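You operate a simulated robot arm through the tools that you are given. There is no shell and no other tool.

Carry out the task below with a simulated robot arm. There is one attempt and no reset: what you move stays moved.

TASK
Run down the nut with the red pin, tighten it to its mark, push the pin through.
Fine: by hand first, then the yellow spanner, laid back. Set down upright: ring spanner.

The check looks at the end state, three seconds after you hand in, the way a careful person would. Anything else that was tipped, shoved, dropped, spilled or broken makes it a failure.

THE ROBOT
A 6-joint arm with a two-finger gripper, fixed in place. Base frame: the origin is on the floor under the middle of its stand, x ahead of it, y to its left, z up; the work surface is at about z = 800. Readings come in mm, rad, newtons and seconds.
It reaches about 1637 mm from its shoulder. Its first joint turns from -2.897 to 2.897 rad. Payload 3.43 kg.
The TCP is the grasp point between the finger pads, 20 mm short of the fingertips. In the tool frame z runs along the fingers and y along their closing line. The gripper opens to 190 mm; its body begins 248 mm behind the TCP.
Orientation is told as [roll, pitch, yaw] about the base's x, y, z axes, in that order, counted from this pose: with the fingers straight down and closing along the base's y, the tool's x points along the base's -x, its y along +y and its z along -z.

THE INTERFACE
- The arm moves only by the tool step_arm. Its arguments are lists of equal length, an entry for each row: "offset": the shift along the base's x, y, z in mm, a list of three; "delta_rot": the turn, a rotation vector about the base's x, y, z in rad, a list of three; "jaw": the closure in counts, from 0 (fully open) to 255 (shut). In form: {"offset": [[dx, dy, dz], ...], "delta_rot": [[wx, wy, wz], ...], "jaw": [jaw, ...]}. A call has 1 to 20 rows; each row is the pose to reach, as a shift and turn from the pose commanded when the call began. Each row takes 0.2 s and may step no farther than 50 mm and 0.15 rad from the row before; otherwise, or with a gripper value out of range, the whole call is refused. A pose out of reach is approached as far as the arm can. The call stops where the force on the tool passes 90 N (or 10 N more than at its start, if that is more) or the arm is blocked; 0.2 s more then pass. The fingers move at their own pace (about 45 mm/s each) and stop on an object; they squeeze with about 21 N. The grip force told is the motor's: it shows also when the fingers shut on nothing. Time passes only in rows, and 0.2 s behind the last, so rows that repeat a pose let the fingers close. It gives the time, the measured TCP pose, the force on the tool (base axes), the opening and the grip force at its end, in the units of the frame above (readings bear some noise), with the torque about the TCP (base axes, N m) and any sound that the robot's microphone picked up, and new pictures: "show" is both (left out), scene, wrist or none.
- Cameras (640 x 400 px; columns grow to the right, rows downward): "scene" is fixed at [221.1, 499.8, 1369.4]; the picture's right is [-0.40, -0.92, 0.00], its down [-0.71, 0.31, -0.63] and it looks along [0.58, -0.25, -0.78] (base axes); focal length 240 px, centre (320, 200). "wrist" rides on the gripper at [70, -8, -288] in the tool frame; the picture's right is [0.12, 0.99, 0.00], its down [-0.96, 0.12, -0.25] and it looks along [-0.25, 0.03, 0.97] (tool axes); focal length 261 px, centre (320, 200). There is no depth. A picture from a camera that has moved, and an enlarged one, comes with that camera's place and axes in the base frame and with its lens.
- move_column(by): slides the trunk up (or, below 0, down) by that many mm; the arm rides with it, the base frame stays. It gives what a move gives, with no picture.
- close_up(camera, box): a new picture of the part [left, top, right, bottom] of that camera's present view, enlarged. The clock stands still meanwhile.
- hand_in(): hands the job in; it is judged then, once.

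Nothing tells you positions but the pictures and the camera data. Unless the task says otherwise, let go and move clear before handing in.

The tools are called after "Request:" as name(argument=value, ...) on one line, values as JSON. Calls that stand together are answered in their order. step_arm: Moves the arm, as the interface text tells. Its arguments: {"type":"object","properties":{"offset":{"type":"array"},"delta_rot":{"type":"array"},"jaw":{"type":"array"},"show":{"type":"string","enum":["both","scene","wrist","none"]}},"required":["offset","delta_rot","jaw"]} The other tools are called the same way: move_column (by) moves the trunk up or down; close_up (camera, box) takes an enlarged picture of a part of a camera's view; hand_in () hands the job in.

At the start:

```text
time_s: 0.0
ee_pos: [649.1, 380.1, 1117.5]
tcp_rot: [0.0, 0.0, 0.0]
ft_force: [-0.5, -0.5, 0.1]
torque: [0.01, 0.04, -0.03]
grip_width: 190.0
finger_force: 0.0
trunk travel left (down, up): [-100.0, 140.0]
```

scene: 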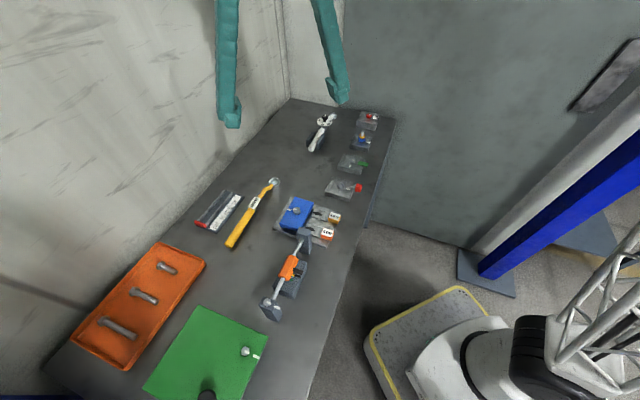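
wrist: 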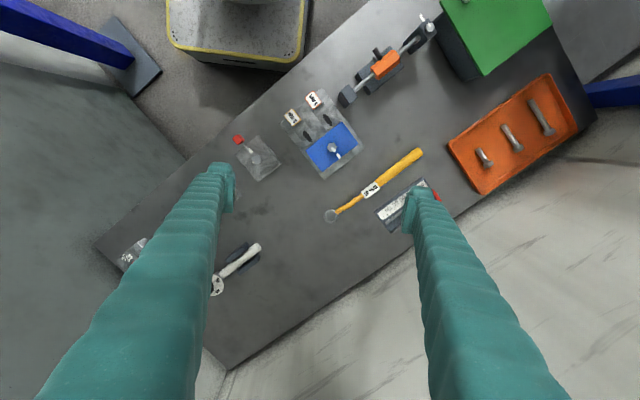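

I see a bench with a row of four small fixtures along the far right, a yellow spanner, an orange tray with bolts, a green mat and a blue block. I will look closer before moving.

Request:
close_up(camera="scene", box=[300, 100, 400, 200])

Request:
close_up(camera="scene", box=[190, 160, 350, 260])

Request:
close_up(camera="scene", box=[60, 220, 320, 400])

Request:
close_up(camera="wrist", box=[220, 70, 380, 190])

Request:
close_up(camera="wrist", box=[310, 130, 470, 240])

Request:
close_up(camera="wrist", box=[320, 0, 480, 110])

```text
4.00 times, centred on (350, 150) of scene
camera zoom: at [221.1, 499.8, 1369.4], right [-0.4, -0.92, 0.0], down [-0.71, 0.31, -0.63], along [0.58, -0.25, -0.78], focal length 959 px, centre (200, 400)
```

zoom: 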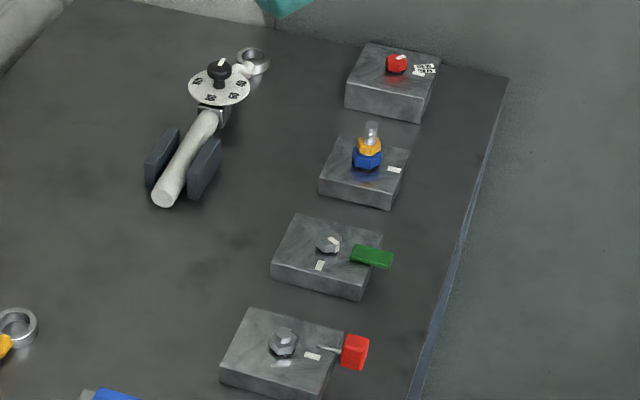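

```text
4.00 times, centred on (270, 210) of scene
camera zoom: at [221.1, 499.8, 1369.4], right [-0.4, -0.92, 0.0], down [-0.71, 0.31, -0.63], along [0.58, -0.25, -0.78], focal length 959 px, centre (520, 160)
```

zoom: 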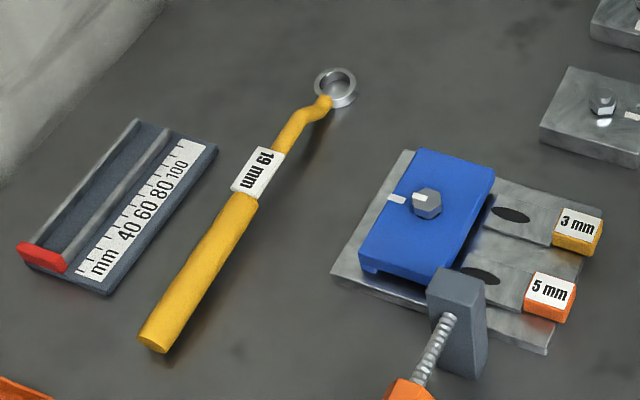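

```text
2.22 times, centred on (190, 310) of scene
camera zoom: at [221.1, 499.8, 1369.4], right [-0.4, -0.92, 0.0], down [-0.71, 0.31, -0.63], along [0.58, -0.25, -0.78], focal length 533 px, centre (609, -44)
```

zoom: 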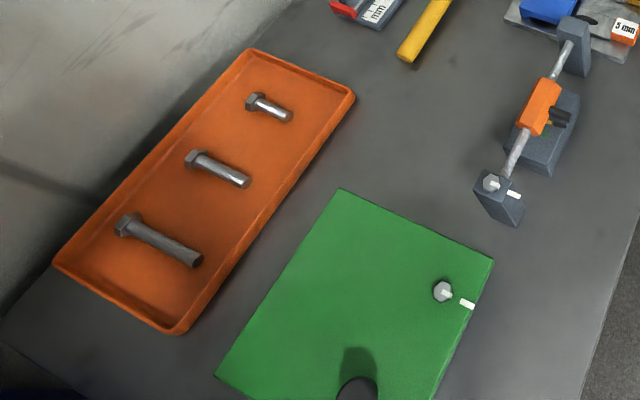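

```text
3.33 times, centred on (300, 130) of wrist
camera zoom: at [579.4, 373.9, 1404.4], right [-0.12, 0.99, 0.0], down [0.96, 0.12, 0.25], along [0.25, 0.03, -0.97], focal length 869 px, centre (387, 433)
```

zoom: 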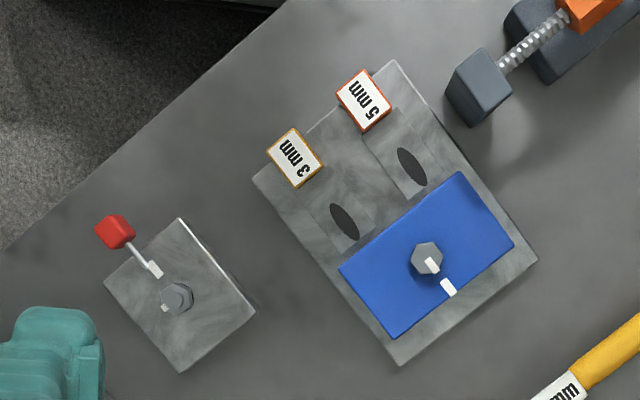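

```text
3.64 times, centred on (390, 185) of wrist
camera zoom: at [579.4, 373.9, 1404.4], right [-0.12, 0.99, 0.0], down [0.96, 0.12, 0.25], along [0.25, 0.03, -0.97], focal length 948 px, centre (66, 254)
```

zoom: 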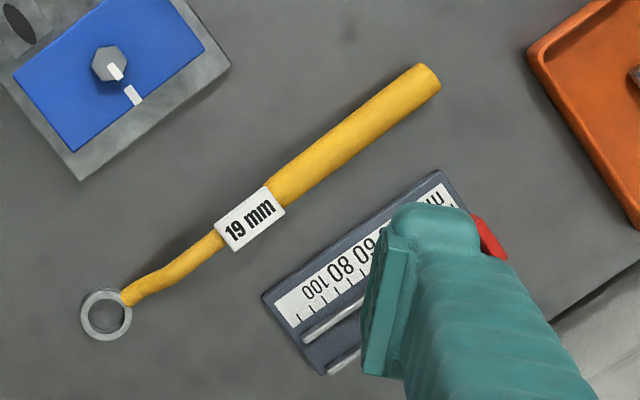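

```text
3.64 times, centred on (400, 55) of wrist
camera zoom: at [579.4, 373.9, 1404.4], right [-0.12, 0.99, 0.0], down [0.96, 0.12, 0.25], along [0.25, 0.03, -0.97], focal length 948 px, centre (29, 727)
```

zoom: 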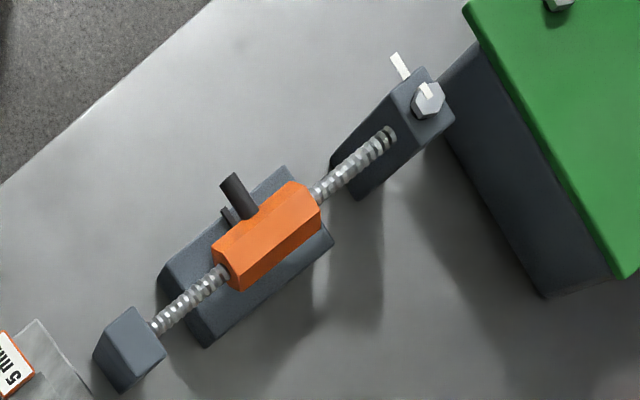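

The red-pin fixture (block with a grey nut and red-headed pin) seems to be near x≈648, y≈250; the yellow 19 mm ring spanner lies near x≈720–760. I move over the fixture for a closer look.

Request:
step_arm(offset=[[0, -40, -20], [0, -80, -40], [0, -120, -60], [0, -130, -100], [0, -130, -100]], delta_rot=[[0, 0, 0], [0, 0, 0], [0, 0, 0], [0, 0, 0], [0, 0, 0]], jaw=[0, 0, 0, 0, 0])

```text
time_s: 1.2
ee_pos: [647.1, 250.2, 1017.8]
tcp_rot: [-0.001, -0.001, 0.0]
ft_force: [0.6, -0.4, 0.5]
torque: [-0.02, -0.03, -0.03]
grip_width: 190.1
finger_force: 0.0
trunk travel left (down, up): [-100.0, 140.0]
camera wrist: at [577.8, 244.9, 1304.7], right [-0.12, 0.99, 0.0], down [0.96, 0.12, 0.25], along [0.25, 0.03, -0.97], focal length 261 px, centre (320, 200)
```

scene: 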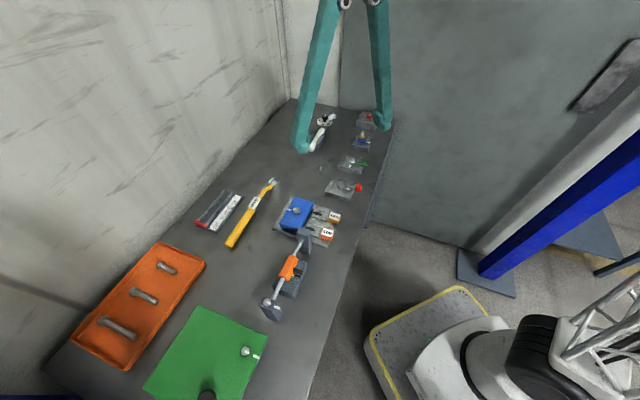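
wrist: 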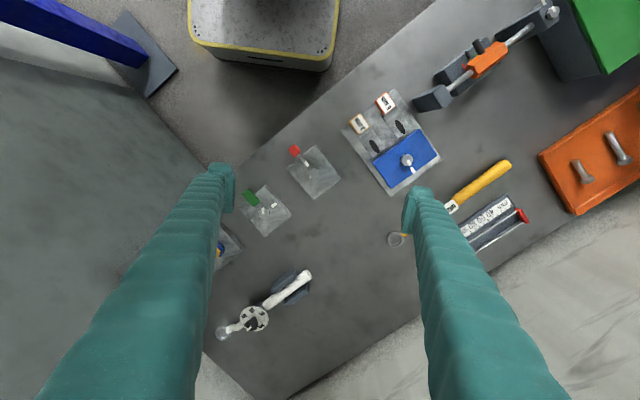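

The fixture now sits just above the centre of the wrist view. I take enlarged pictures of it and of the neighbours.

Request:
close_up(camera="wrist", box=[280, 130, 350, 210])

Request:
close_up(camera="wrist", box=[200, 170, 310, 350])

Request:
close_up(camera="scene", box=[320, 170, 370, 205])

```text
5.00 times, centred on (315, 170) of wrist
camera zoom: at [577.8, 244.9, 1304.7], right [-0.12, 0.99, 0.0], down [0.96, 0.12, 0.25], along [0.25, 0.03, -0.97], focal length 1303 px, centre (345, 350)
```

zoom: 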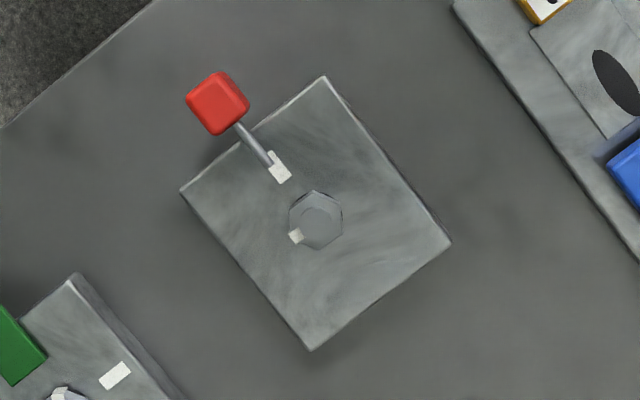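

```text
2.22 times, centred on (255, 260) of wrist
camera zoom: at [577.8, 244.9, 1304.7], right [-0.12, 0.99, 0.0], down [0.96, 0.12, 0.25], along [0.25, 0.03, -0.97], focal length 579 px, centre (464, 67)
```

zoom: 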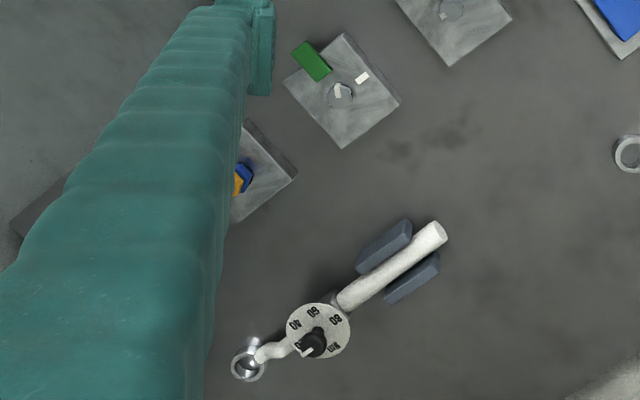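

```text
11.43 times, centred on (345, 188) of scene
camera zoom: at [221.1, 499.8, 1369.4], right [-0.4, -0.92, 0.0], down [-0.71, 0.31, -0.63], along [0.58, -0.25, -0.78], focal length 2741 px, centre (34, 343)
```

zoom: 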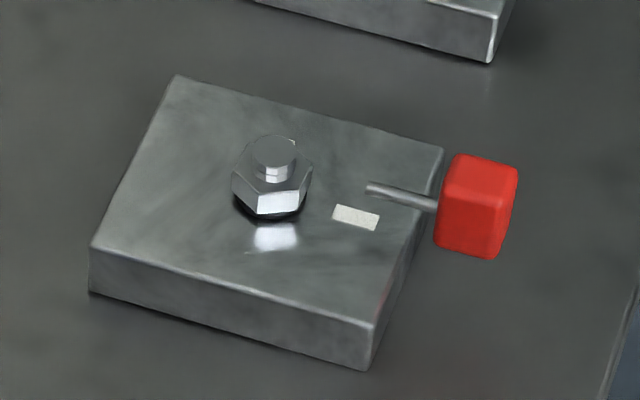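

I measure the fixture: block top z≈819, nut centre ≈(650, 243), nut about 19 mm across flats, pin along the 45° diagonal. I zoom further to judge the nut gap and fingers.

Request:
close_up(camera="scene", box=[336, 178, 356, 192])

Request:
close_up(camera="wrist", box=[305, 155, 325, 185])

Request:
close_up(camera="wrist", box=[180, 140, 260, 240])

Request:
close_up(camera="scene", box=[280, 80, 400, 160])

```text
16.00 times, centred on (346, 185) of scene
camera zoom: at [221.1, 499.8, 1369.4], right [-0.4, -0.92, 0.0], down [-0.71, 0.31, -0.63], along [0.58, -0.25, -0.78], focal length 3838 px, centre (-96, 440)
```

zoom: 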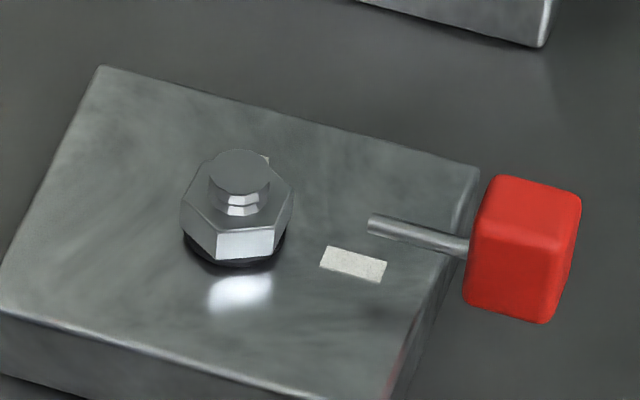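

```text
13.33 times, centred on (315, 170) of wrist
camera zoom: at [577.8, 244.9, 1304.7], right [-0.12, 0.99, 0.0], down [0.96, 0.12, 0.25], along [0.25, 0.03, -0.97], focal length 3475 px, centre (387, 600)
```

zoom: 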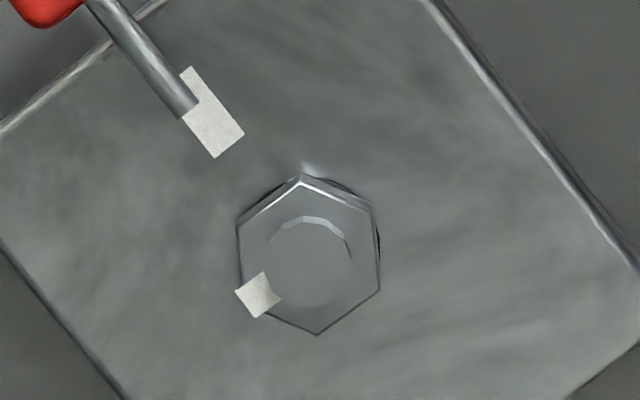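

```text
4.00 times, centred on (220, 190) of wrist
camera zoom: at [577.8, 244.9, 1304.7], right [-0.12, 0.99, 0.0], down [0.96, 0.12, 0.25], along [0.25, 0.03, -0.97], focal length 1043 px, centre (720, 240)
```

zoom: 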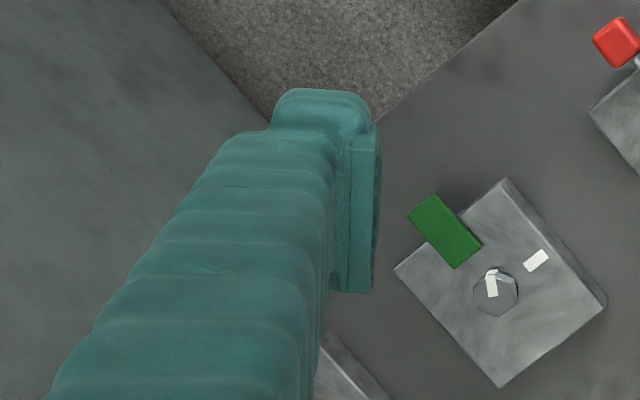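

```text
5.00 times, centred on (340, 120) of scene
camera zoom: at [221.1, 499.8, 1369.4], right [-0.4, -0.92, 0.0], down [-0.71, 0.31, -0.63], along [0.58, -0.25, -0.78], focal length 1199 px, centre (220, 600)
```

zoom: 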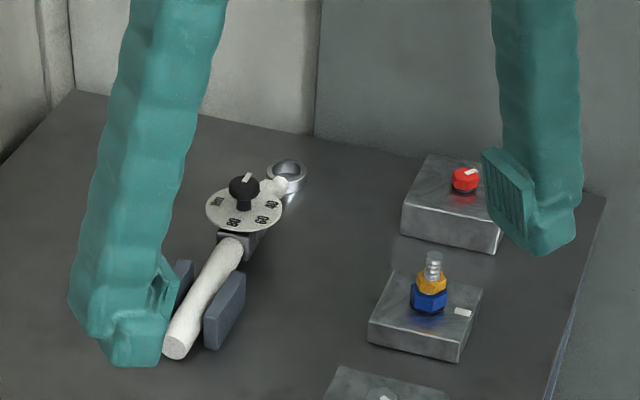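

The nut hovers about 3–4 mm above the block with its white mark at a corner (≈ −46°), and the block mark lies at ≈ −136°, i.e. a clockwise 90° plus whole turns. I part-close the jaws, turn the hand so it clears the pin, and hover over the nut.

Request:
step_arm(offset=[[0, 0, 0], [0, 0, 0], [0, -2, -15], [1, -4, -30], [2, -6, -45], [3, -7, -60], [3, -7, -75], [3, -7, -90], [3, -7, -95], [3, -7, -95]], delta_rot=[[0, 0, 0.143], [0, 0, 0.286], [0, 0, 0.428], [0, 0, 0.571], [0, 0, 0.713], [0, 0, 0.856], [0, 0, 0.998], [0, 0, 1.141], [0, 0, 1.283], [0, 0, 1.283]], jaw=[200, 200, 200, 200, 200, 200, 200, 200, 200, 200])

```text
time_s: 3.4
ee_pos: [652.3, 243.9, 920.5]
tcp_rot: [0.0, 0.0, 1.284]
ft_force: [-0.3, 0.3, 1.1]
torque: [0.02, 0.02, -0.01]
grip_width: 41.3
finger_force: 0.1
trunk travel left (down, up): [-100.0, 140.0]
camera wrist: at [640.7, 175.7, 1209.0], right [-0.99, 0.17, 0.0], down [0.16, 0.96, 0.25], along [0.04, 0.24, -0.97], focal length 261 px, centre (320, 200)
```

scene: 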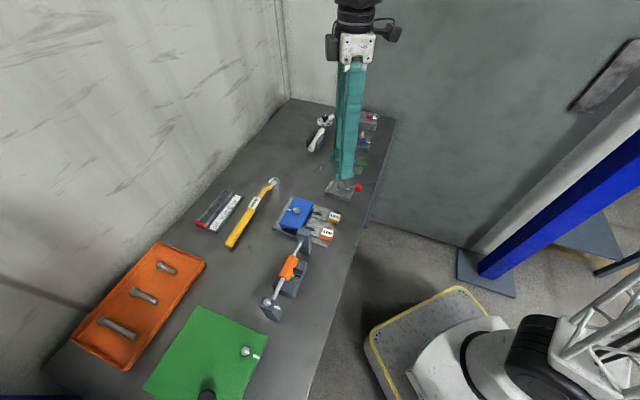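
wrist: 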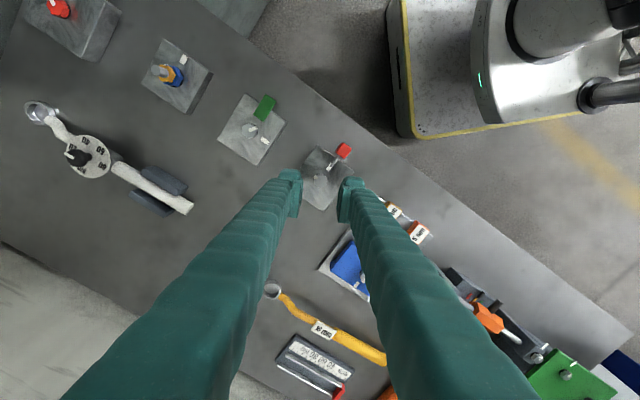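

The jaws hover over the red-pin block. I take an enlarged look to centre on the nut.

Request:
close_up(camera="wrist", box=[285, 130, 365, 230])

Request:
close_up(camera="wrist", box=[305, 155, 345, 190])

Request:
close_up(camera="scene", box=[310, 130, 380, 205])

Request:
close_up(camera="wrist", box=[250, 270, 400, 400])

```text
4.00 times, centred on (325, 180) of wrist
camera zoom: at [640.7, 175.7, 1209.0], right [-0.99, 0.17, 0.0], down [0.16, 0.96, 0.25], along [0.04, 0.24, -0.97], focal length 1043 px, centre (300, 280)
```

zoom: 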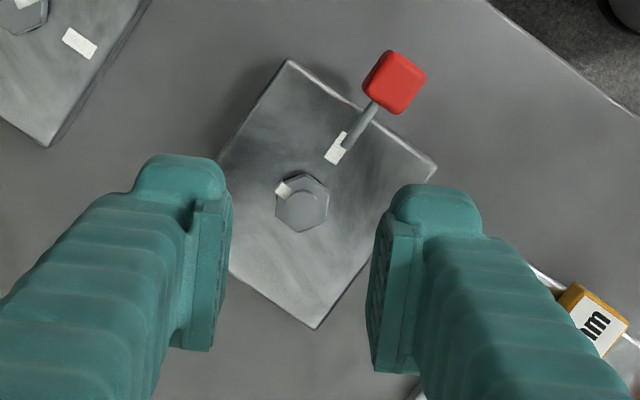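

```text
11.43 times, centred on (325, 172) of wrist
camera zoom: at [640.7, 175.7, 1209.0], right [-0.99, 0.17, 0.0], down [0.16, 0.96, 0.25], along [0.04, 0.24, -0.97], focal length 2979 px, centre (263, 514)
```

zoom: 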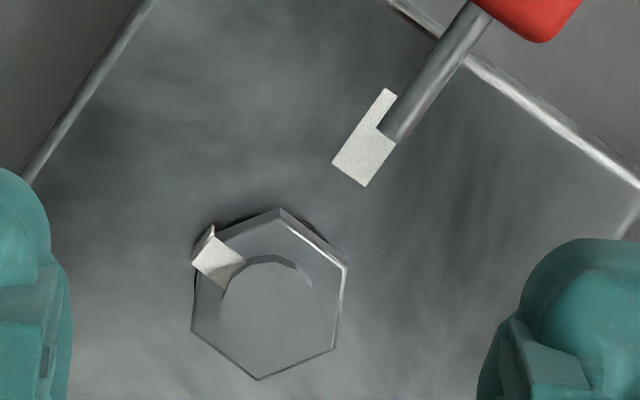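

```text
5.33 times, centred on (345, 168) of scene
camera zoom: at [221.1, 499.8, 1369.4], right [-0.4, -0.92, 0.0], down [-0.71, 0.31, -0.63], along [0.58, -0.25, -0.78], focal length 1279 px, centre (187, 373)
```

zoom: 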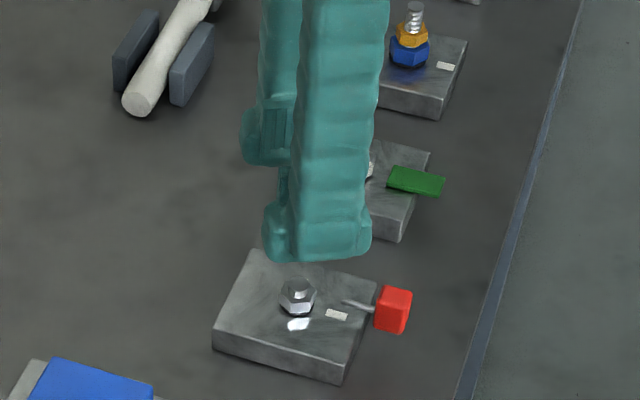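

```text
3.08 times, centred on (325, 335) of wrist
camera zoom: at [640.7, 175.7, 1209.0], right [-0.99, 0.17, 0.0], down [0.16, 0.96, 0.25], along [0.04, 0.24, -0.97], focal length 802 px, centre (305, -215)
```

zoom: 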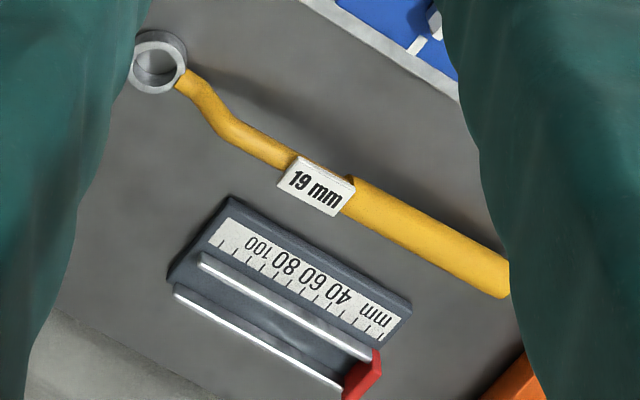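

The nut centre comes out at (651.0, 242.9) and its flats match a hand yaw of about 1.26 rad. I descend straddling the nut, jaws open, staying clear of the pin.

Request:
step_arm(offset=[[-1.3, -1, -30], [-1.3, -1, -60], [-1.3, -1, -70], [-1.3, -1, -70]], delta_rot=[[0, 0, -0.02], [0, 0, -0.02], [0, 0, -0.02], [0, 0, -0.02]], jaw=[200, 200, 200, 200])

Request:
close_up(camera="wrist", box=[280, 130, 360, 230])

Request:
close_up(camera="scene", box=[325, 165, 365, 205])

```text
time_s: 4.4
ee_pos: [651.5, 241.9, 849.8]
tcp_rot: [0.001, 0.0, 1.262]
ft_force: [-0.3, 0.3, 0.5]
torque: [0.02, 0.03, 0.0]
grip_width: 40.9
finger_force: 0.2
trunk travel left (down, up): [-100.0, 140.0]
camera wrist: at [638.8, 175.1, 1138.6], right [-0.98, 0.19, 0.0], down [0.18, 0.95, 0.25], along [0.05, 0.24, -0.97], focal length 261 px, centre (320, 200)
```

scene: 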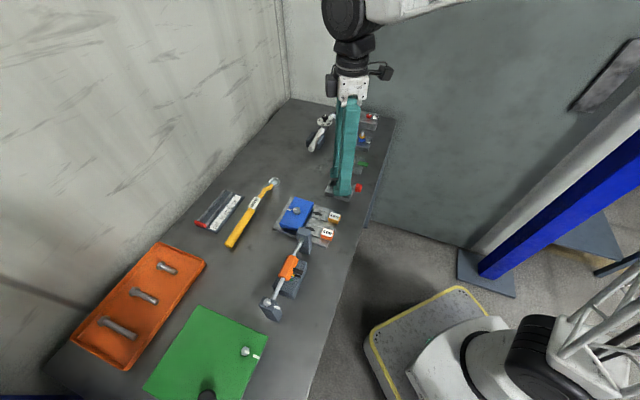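
wrist: 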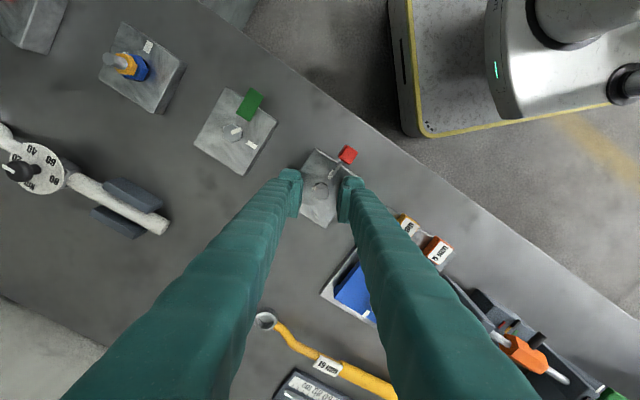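

```text
4.00 times, centred on (320, 180) of wrist
camera zoom: at [638.8, 175.1, 1138.6], right [-0.98, 0.19, 0.0], down [0.18, 0.95, 0.25], along [0.05, 0.24, -0.97], focal length 1043 px, centre (320, 280)
```

zoom: 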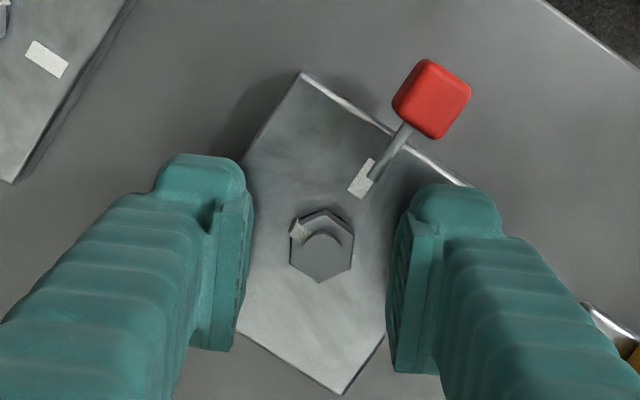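

```text
10.00 times, centred on (345, 185) of scene
camera zoom: at [221.1, 499.8, 1369.4], right [-0.4, -0.92, 0.0], down [-0.71, 0.31, -0.63], along [0.58, -0.25, -0.78], focal length 2399 px, centre (70, 350)
```

zoom: 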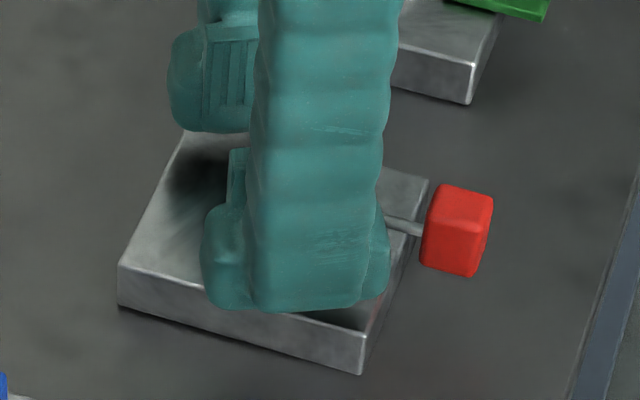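

The jaws straddle the nut with the pin tip between them, with a few mm clearance. I correct the centring, go down 8 mm, and close on the flats.

Request:
step_arm(offset=[[-0.5, 1, -4], [-0.5, 1, -8], [-0.5, 1, -8], [-0.5, 1, -8], [-0.5, 1, -8], [-0.5, 1, -8]], delta_rot=[[0, 0, 0], [0, 0, 0], [0, 0, 0], [0, 0, 0], [0, 0, 0], [0, 0, 0]], jaw=[200, 200, 215, 255, 255, 255])

Request:
close_up(camera="wrist", box=[280, 130, 360, 230])

Request:
close_up(camera="scene", box=[325, 165, 365, 205])

```text
time_s: 6.0
ee_pos: [651.4, 242.7, 850.0]
tcp_rot: [-0.011, -0.006, 1.261]
ft_force: [-8.5, -6.2, 46.9]
torque: [-0.22, 0.44, -0.02]
grip_width: 6.0
finger_force: 34.5
trunk travel left (down, up): [-100.0, 140.0]
stopped in row 6: the force on the tool passed its limit at 94 N (the readings are from after the stop); the commanded pose is now the measured one
camera wrist: at [635.8, 174.9, 1137.6], right [-0.98, 0.19, -0.01], down [0.18, 0.95, 0.25], along [0.06, 0.25, -0.97], focal length 261 px, centre (320, 200)
```

scene: 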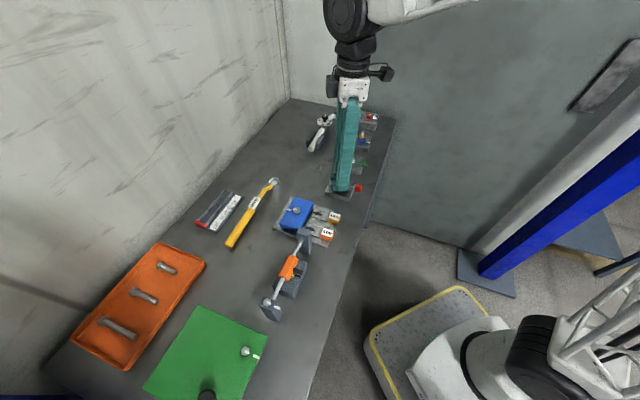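
wrist: 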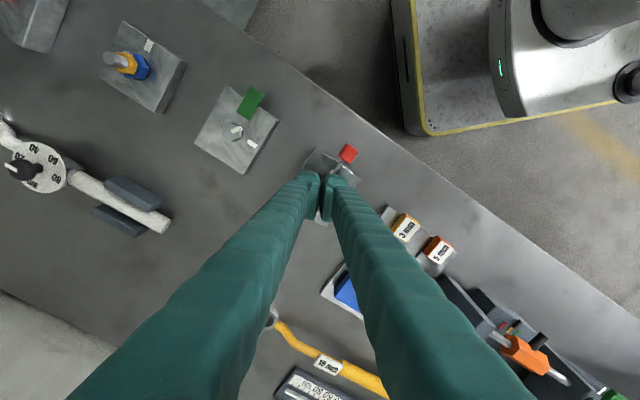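

```text
4.00 times, centred on (320, 180) of wrist
camera zoom: at [635.8, 174.9, 1137.6], right [-0.98, 0.19, -0.01], down [0.18, 0.95, 0.25], along [0.06, 0.25, -0.97], focal length 1043 px, centre (320, 280)
```

zoom: 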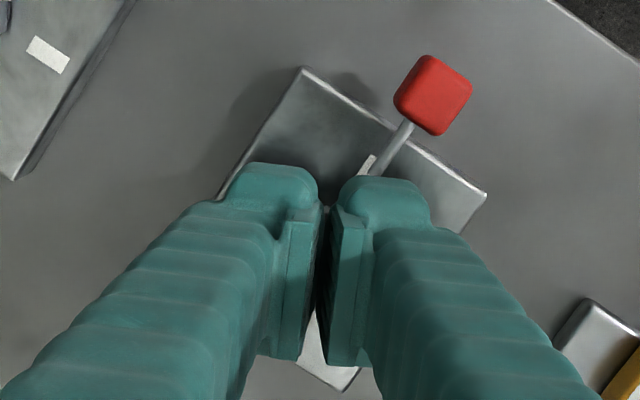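

```text
10.00 times, centred on (345, 185) of scene
camera zoom: at [221.1, 499.8, 1369.4], right [-0.4, -0.92, 0.0], down [-0.71, 0.31, -0.63], along [0.58, -0.25, -0.78], focal length 2399 px, centre (70, 350)
```

zoom: 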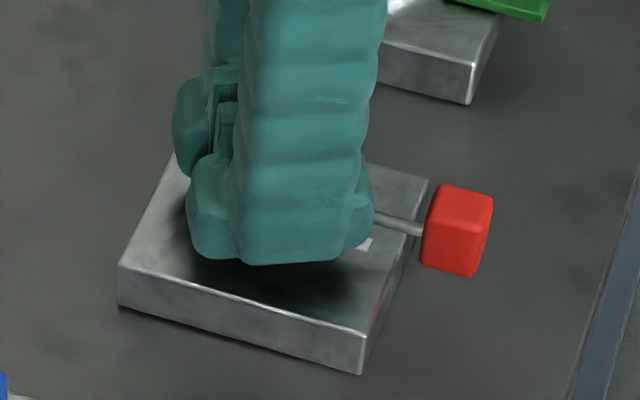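

The fingers closed to 6 mm and were pushed upward, so the pads did not take the nut's flats – the pad bottoms must sit higher than the finger tips. I open, rise and inspect the finger shape and the nut.

Request:
step_arm(offset=[[0, 0, 2], [0, 0, 4], [0, 0, 30], [0, 0, 60], [0, 0, 100], [0, 0, 130], [0, 0, 130]], delta_rot=[[0, 0, 0], [0, 0, 0], [0, 0, 0], [0, 0, 0], [0, 0, 0], [0, 0, 0], [0, 0, 0]], jaw=[200, 200, 200, 160, 160, 160, 160])

Request:
close_up(camera="wrist", box=[305, 150, 345, 190])

Request:
close_up(camera="scene", box=[320, 90, 370, 140])

Request:
close_up(camera="scene", box=[336, 178, 356, 192])

```text
time_s: 7.6
ee_pos: [653.4, 242.0, 977.4]
tcp_rot: [-0.007, -0.005, 1.261]
ft_force: [-0.2, 0.5, -0.4]
torque: [0.02, 0.03, 0.0]
grip_width: 71.0
finger_force: 0.1
trunk travel left (down, up): [-100.0, 140.0]
camera wrist: at [637.9, 174.5, 1264.2], right [-0.98, 0.19, -0.01], down [0.18, 0.95, 0.25], along [0.05, 0.25, -0.97], focal length 261 px, centre (320, 200)
```

scene: 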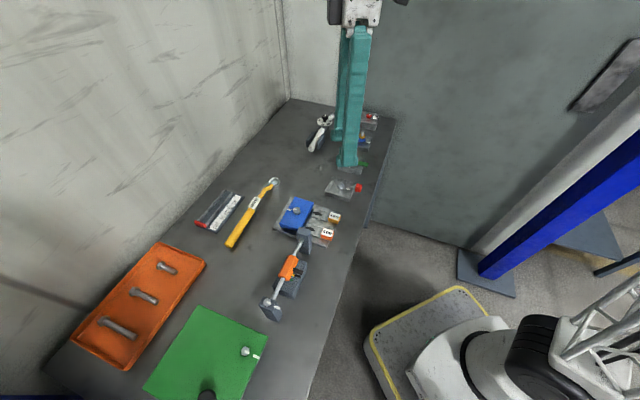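
wrist: 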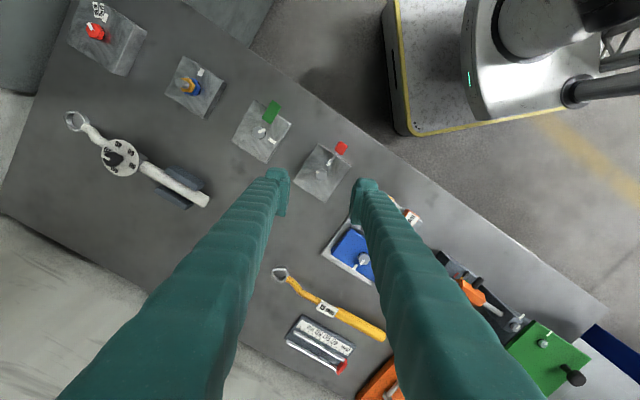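

```text
10.00 times, centred on (325, 170) of wrist
camera zoom: at [637.9, 174.5, 1264.2], right [-0.98, 0.19, -0.01], down [0.18, 0.95, 0.25], along [0.05, 0.25, -0.97], focal length 2606 px, centre (270, 500)
```

zoom: 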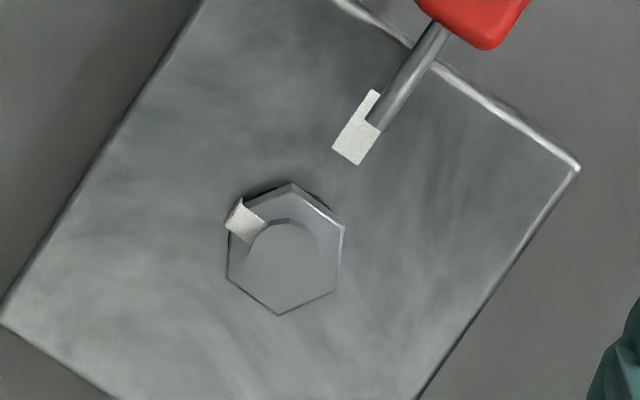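

```text
8.00 times, centred on (345, 115) of scene
camera zoom: at [221.1, 499.8, 1369.4], right [-0.4, -0.92, 0.0], down [-0.71, 0.31, -0.63], along [0.58, -0.25, -0.78], focal length 1919 px, centre (120, 880)
```

zoom: 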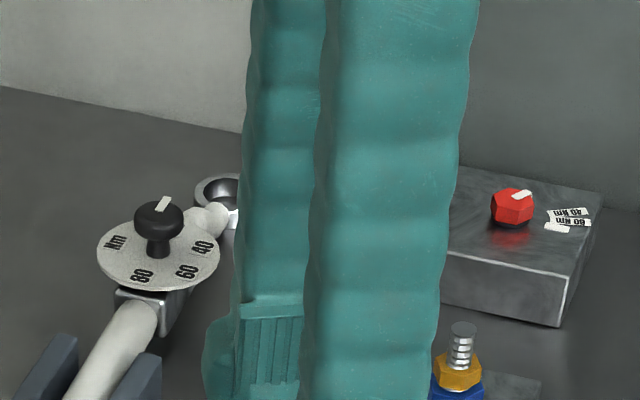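

```text
16.00 times, centred on (346, 185) of scene
camera zoom: at [221.1, 499.8, 1369.4], right [-0.4, -0.92, 0.0], down [-0.71, 0.31, -0.63], along [0.58, -0.25, -0.78], focal length 3838 px, centre (-96, 440)
```

zoom: 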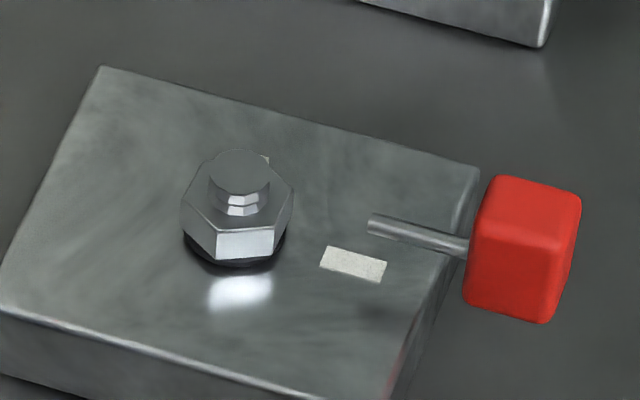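

The nut and pin are unchanged. I look at the finger tips in detail.

Request:
close_up(camera="scene", box=[325, 120, 365, 172])

Request:
close_up(camera="wrist", box=[250, 150, 390, 240])

```text
7.69 times, centred on (345, 146) of scene
camera zoom: at [221.1, 499.8, 1369.4], right [-0.4, -0.92, 0.0], down [-0.71, 0.31, -0.63], along [0.58, -0.25, -0.78], focal length 1845 px, centre (128, 615)
```

zoom: 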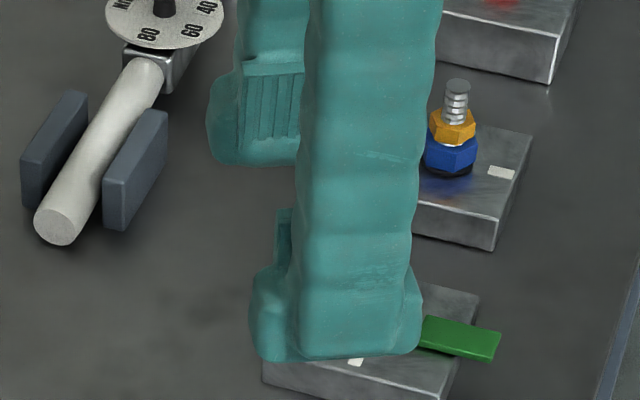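

```text
4.44 times, centred on (320, 195) of wrist
camera zoom: at [637.9, 174.5, 1264.2], right [-0.98, 0.19, -0.01], down [0.18, 0.95, 0.25], along [0.05, 0.25, -0.97], focal length 1158 px, centre (320, 222)
```

zoom: 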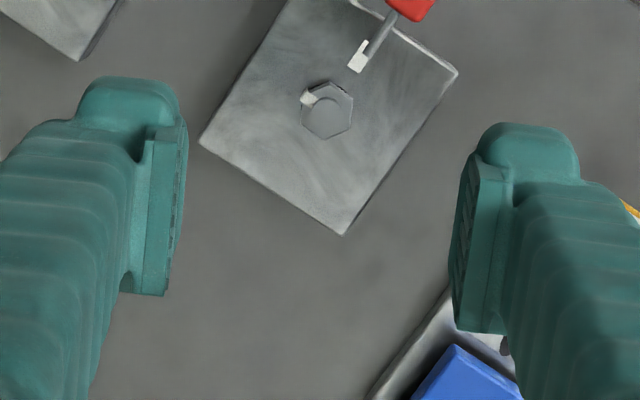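

I zoom on the finger pads from the wrist camera to work out where the pad ends relative to the tip.

Request:
close_up(camera="wrist", box=[262, 160, 302, 222])

Request:
close_up(camera="wrist", box=[340, 170, 385, 235])

Request:
close_up(camera="scene", box=[334, 122, 350, 146])

```text
6.45 times, centred on (282, 191) of wrist
camera zoom: at [637.9, 174.5, 1264.2], right [-0.98, 0.19, -0.01], down [0.18, 0.95, 0.25], along [0.05, 0.25, -0.97], focal length 1682 px, centre (565, 258)
```

zoom: 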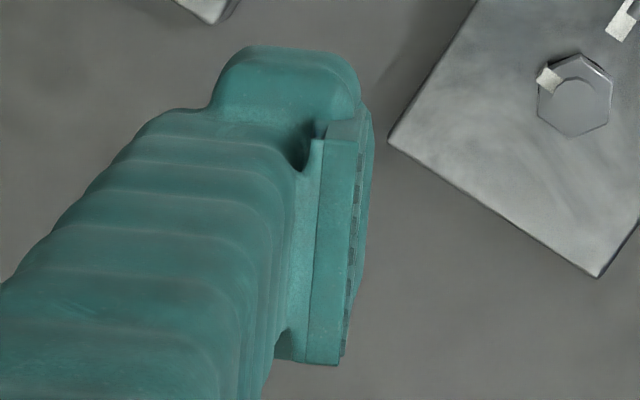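

```text
6.15 times, centred on (362, 202) of wrist
camera zoom: at [637.9, 174.5, 1264.2], right [-0.98, 0.19, -0.01], down [0.18, 0.95, 0.25], along [0.05, 0.25, -0.97], focal length 1604 px, centre (58, 185)
```

zoom: 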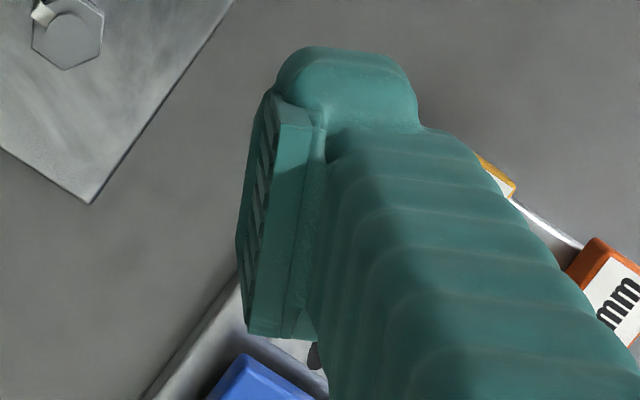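

```text
16.00 times, centred on (342, 134) of scene
camera zoom: at [221.1, 499.8, 1369.4], right [-0.4, -0.92, 0.0], down [-0.71, 0.31, -0.63], along [0.58, -0.25, -0.78], focal length 3838 px, centre (-32, 1256)
```

zoom: 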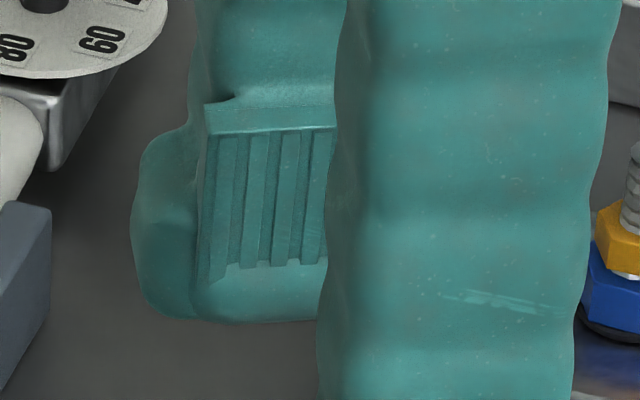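

The pads' flat face runs to about 14 mm below the TCP with a rounded tip below, so the tips must be right at the block's surface to hold the nut's flats. I descend again, re-levelled and re-centred.

Request:
step_arm(offset=[[-2.4, 0.9, -40], [-2.4, 0.9, -80], [-2.4, 0.9, -115], [-2.4, 0.9, -129], [-2.4, 0.9, -129]], delta_rot=[[-0.0026, 0.0082, 0], [-0.0026, 0.0082, 0], [-0.0026, 0.0082, 0], [-0.0026, 0.0082, 0], [-0.0026, 0.0082, 0]], jaw=[200, 200, 200, 200, 200], show="none")

```text
time_s: 8.8
ee_pos: [651.1, 246.0, 848.5]
tcp_rot: [0.002, 0.0, 1.262]
ft_force: [0.1, 0.0, -0.5]
torque: [0.01, 0.02, 0.0]
grip_width: 41.1
finger_force: 0.1
trunk travel left (down, up): [-100.0, 140.0]
```

The y reading is off from what I commanded, so I take a second reading in place to gauge the noise.

Request:
step_arm(offset=[[0, 0, 0], [0, 0, 0]], delta_rot=[[0, 0, 0], [0, 0, 0]], jaw=[200, 200], show="none")

Request:
step_arm(offset=[[0, 0, 0]], delta_rot=[[0, 0, 0]], jaw=[200], show="wrist")

Request:
close_up(camera="wrist", box=[280, 130, 360, 230])

```text
time_s: 9.4
ee_pos: [650.4, 244.9, 848.3]
tcp_rot: [0.002, -0.001, 1.262]
ft_force: [-0.2, 0.1, -0.1]
torque: [-0.01, -0.01, -0.02]
grip_width: 41.1
finger_force: 0.0
trunk travel left (down, up): [-100.0, 140.0]
```

```text
time_s: 9.8
ee_pos: [650.0, 244.7, 847.9]
tcp_rot: [0.003, -0.001, 1.263]
ft_force: [-0.3, 0.2, 0.4]
torque: [-0.01, -0.04, 0.0]
grip_width: 41.0
finger_force: 0.0
trunk travel left (down, up): [-100.0, 140.0]
camera wrist: at [638.5, 177.9, 1135.8], right [-0.98, 0.19, 0.0], down [0.18, 0.95, 0.25], along [0.05, 0.24, -0.97], focal length 261 px, centre (320, 200)
```

wrist: 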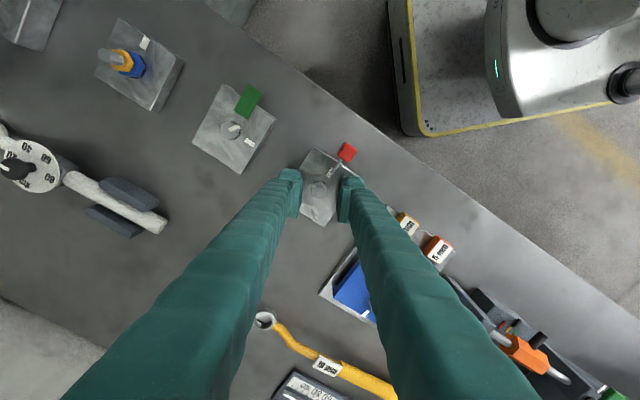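

```text
4.00 times, centred on (320, 180) of wrist
camera zoom: at [638.5, 177.9, 1135.8], right [-0.98, 0.19, 0.0], down [0.18, 0.95, 0.25], along [0.05, 0.24, -0.97], focal length 1043 px, centre (320, 280)
```

zoom: 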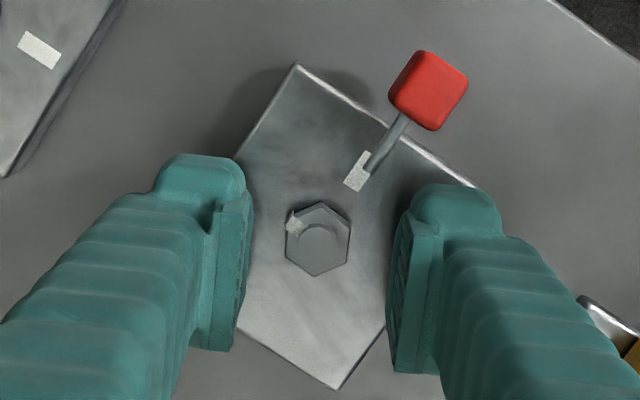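

The camera-derived hand position is the trustworthy one (the nut sits 4 mm toward −y from the hand axis), so I shift by (−1, −4) and go down in small steps watching the force.

Request:
step_arm(offset=[[-1, -4.2, -3], [-1, -4.2, -6], [-1, -4.2, -6], [-1, -4.2, -6]], delta_rot=[[0, 0, 0], [0, 0, 0], [0, 0, 0], [0, 0, 0]], jaw=[200, 200, 200, 200], show="wrist")

Request:
close_up(camera="wrist", box=[280, 130, 360, 230])

Request:
close_up(camera="scene", box=[325, 165, 365, 205])

```text
time_s: 10.8
ee_pos: [649.1, 241.2, 842.4]
tcp_rot: [0.003, 0.0, 1.262]
ft_force: [-0.3, -0.3, 0.5]
torque: [0.02, -0.05, -0.01]
grip_width: 41.0
finger_force: 0.0
trunk travel left (down, up): [-100.0, 140.0]
camera wrist: at [637.4, 173.3, 1130.1], right [-0.98, 0.19, 0.0], down [0.18, 0.95, 0.25], along [0.05, 0.24, -0.97], focal length 261 px, centre (320, 200)
```

wrist: 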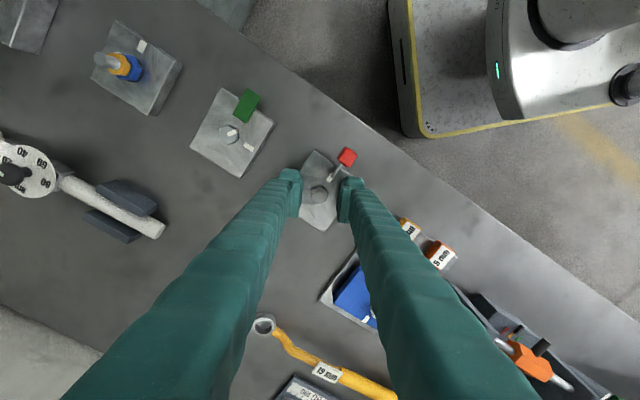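

```text
4.00 times, centred on (320, 180) of wrist
camera zoom: at [637.4, 173.3, 1130.1], right [-0.98, 0.19, 0.0], down [0.18, 0.95, 0.25], along [0.05, 0.24, -0.97], focal length 1043 px, centre (320, 280)
```

zoom: 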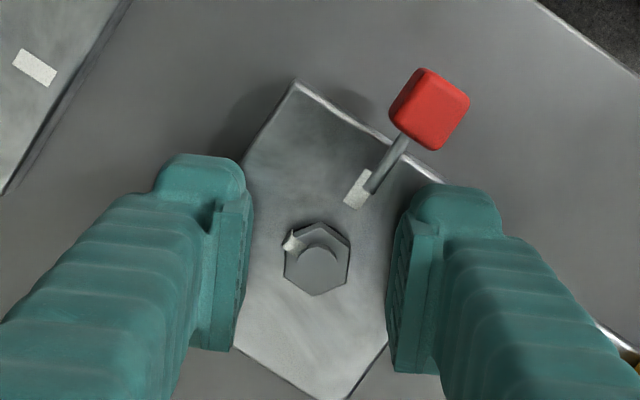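

```text
10.00 times, centred on (345, 185) of scene
camera zoom: at [221.1, 499.8, 1369.4], right [-0.4, -0.92, 0.0], down [-0.71, 0.31, -0.63], along [0.58, -0.25, -0.78], focal length 2399 px, centre (70, 350)
```

zoom: 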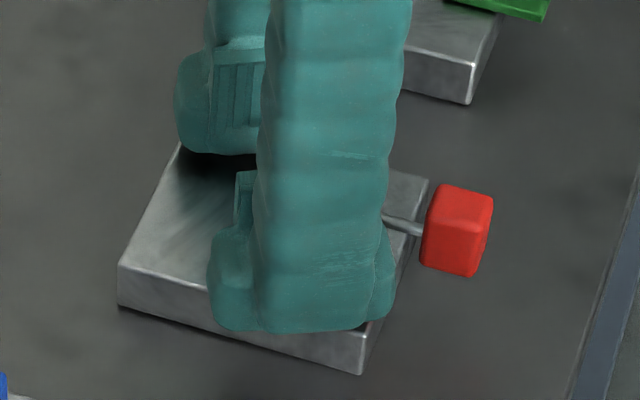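

Centred now, with the tips about 3 mm above the block. I descend gently to find contact.

Request:
step_arm(offset=[[0, 0, -1], [0, 0, -2], [0, 0, -2]], delta_rot=[[0, 0, 0], [0, 0, 0], [0, 0, 0]], jaw=[200, 200, 200], show="none")

Request:
step_arm(offset=[[0, 0, -1], [0, 0, -1]], delta_rot=[[0, 0, 0], [0, 0, 0]], jaw=[200, 200], show="none")

```text
time_s: 11.6
ee_pos: [649.4, 240.1, 839.3]
tcp_rot: [-0.001, 0.001, 1.262]
ft_force: [-0.3, 0.7, 4.8]
torque: [0.01, -0.11, 0.0]
grip_width: 40.9
finger_force: 0.0
trunk travel left (down, up): [-100.0, 140.0]
```

```text
time_s: 12.2
ee_pos: [649.2, 240.2, 840.2]
tcp_rot: [-0.001, -0.001, 1.263]
ft_force: [4.3, 3.1, 25.1]
torque: [0.05, 0.04, 0.07]
grip_width: 41.1
finger_force: 0.0
trunk travel left (down, up): [-100.0, 140.0]
```

Contact with the block begins at about TCP z≈840.3. I back off a hair and close on the nut.

Request:
step_arm(offset=[[0, 0, 1.3], [0, 0, 1.3], [0, 0, 1.3], [0, 0, 1.3], [0, 0, 1.3]], delta_rot=[[0, 0, 0], [0, 0, 0], [0, 0, 0], [0, 0, 0], [0, 0, 0]], jaw=[200, 225, 232, 240, 240])

Request:
close_up(camera="wrist", box=[280, 130, 360, 230])

Request:
close_up(camera="scene", box=[325, 165, 365, 205])

```text
time_s: 13.4
ee_pos: [649.6, 240.2, 842.3]
tcp_rot: [-0.003, -0.002, 1.263]
ft_force: [4.8, -3.0, 43.9]
torque: [-0.17, -0.44, -0.11]
grip_width: 15.8
finger_force: 4.7
trunk travel left (down, up): [-100.0, 140.0]
camera wrist: at [635.8, 172.2, 1130.0], right [-0.98, 0.19, 0.0], down [0.18, 0.95, 0.25], along [0.05, 0.24, -0.97], focal length 261 px, centre (320, 200)
```

scene: 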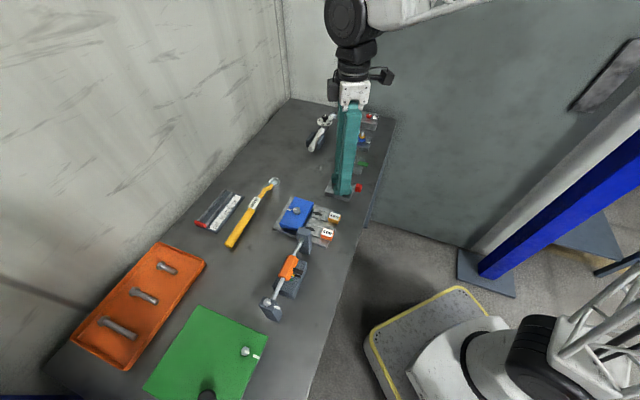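
wrist: 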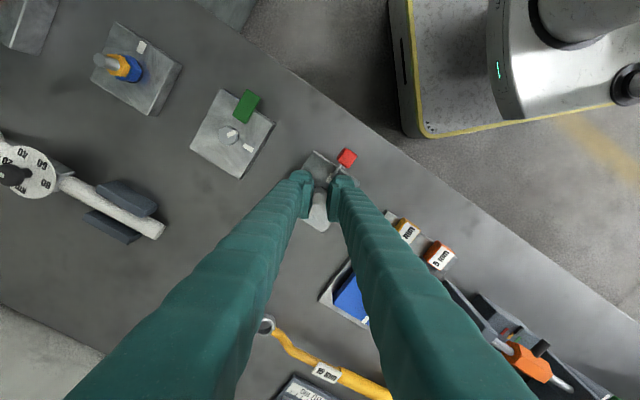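

```text
4.00 times, centred on (320, 180) of wrist
camera zoom: at [635.8, 172.2, 1130.0], right [-0.98, 0.19, 0.0], down [0.18, 0.95, 0.25], along [0.05, 0.24, -0.97], focal length 1043 px, centre (320, 280)
```

zoom: 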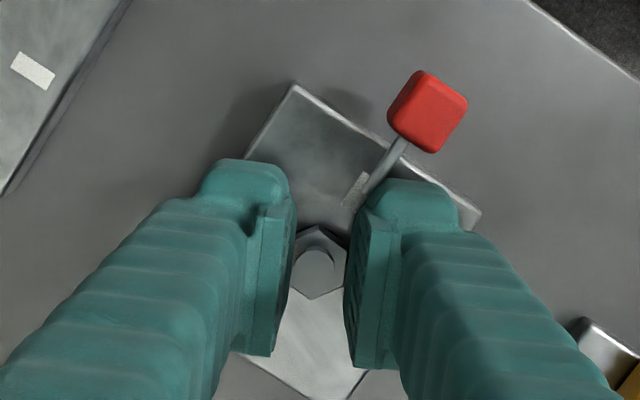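

```text
10.00 times, centred on (345, 185) of scene
camera zoom: at [221.1, 499.8, 1369.4], right [-0.4, -0.92, 0.0], down [-0.71, 0.31, -0.63], along [0.58, -0.25, -0.78], focal length 2399 px, centre (70, 350)
```

zoom: 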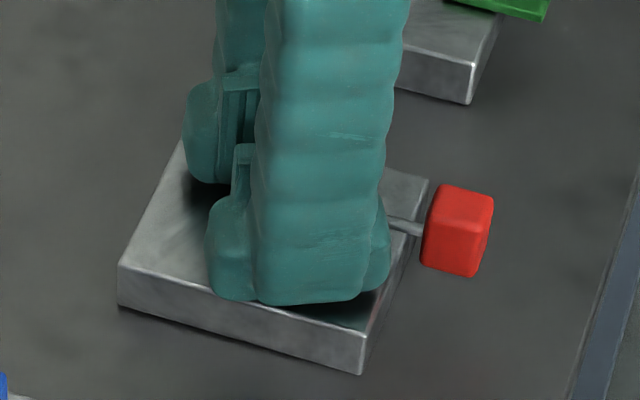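

The fingertips are strongly rounded, so they wedge on the nut's top edge (width 15.8, 44 N upward). I let it settle without changing anything to see whether it is a stable hold.

Request:
step_arm(offset=[[0, 0, 0], [0, 0, 0]], delta_rot=[[0, 0, 0], [0, 0, 0]], jaw=[236, 236], show="none")

```text
time_s: 14.0
ee_pos: [649.1, 239.4, 843.7]
tcp_rot: [-0.003, -0.004, 1.262]
ft_force: [4.7, -6.0, 87.3]
torque: [-0.29, -0.9, -0.06]
grip_width: 15.9
finger_force: 1.4
trunk travel left (down, up): [-100.0, 140.0]
```

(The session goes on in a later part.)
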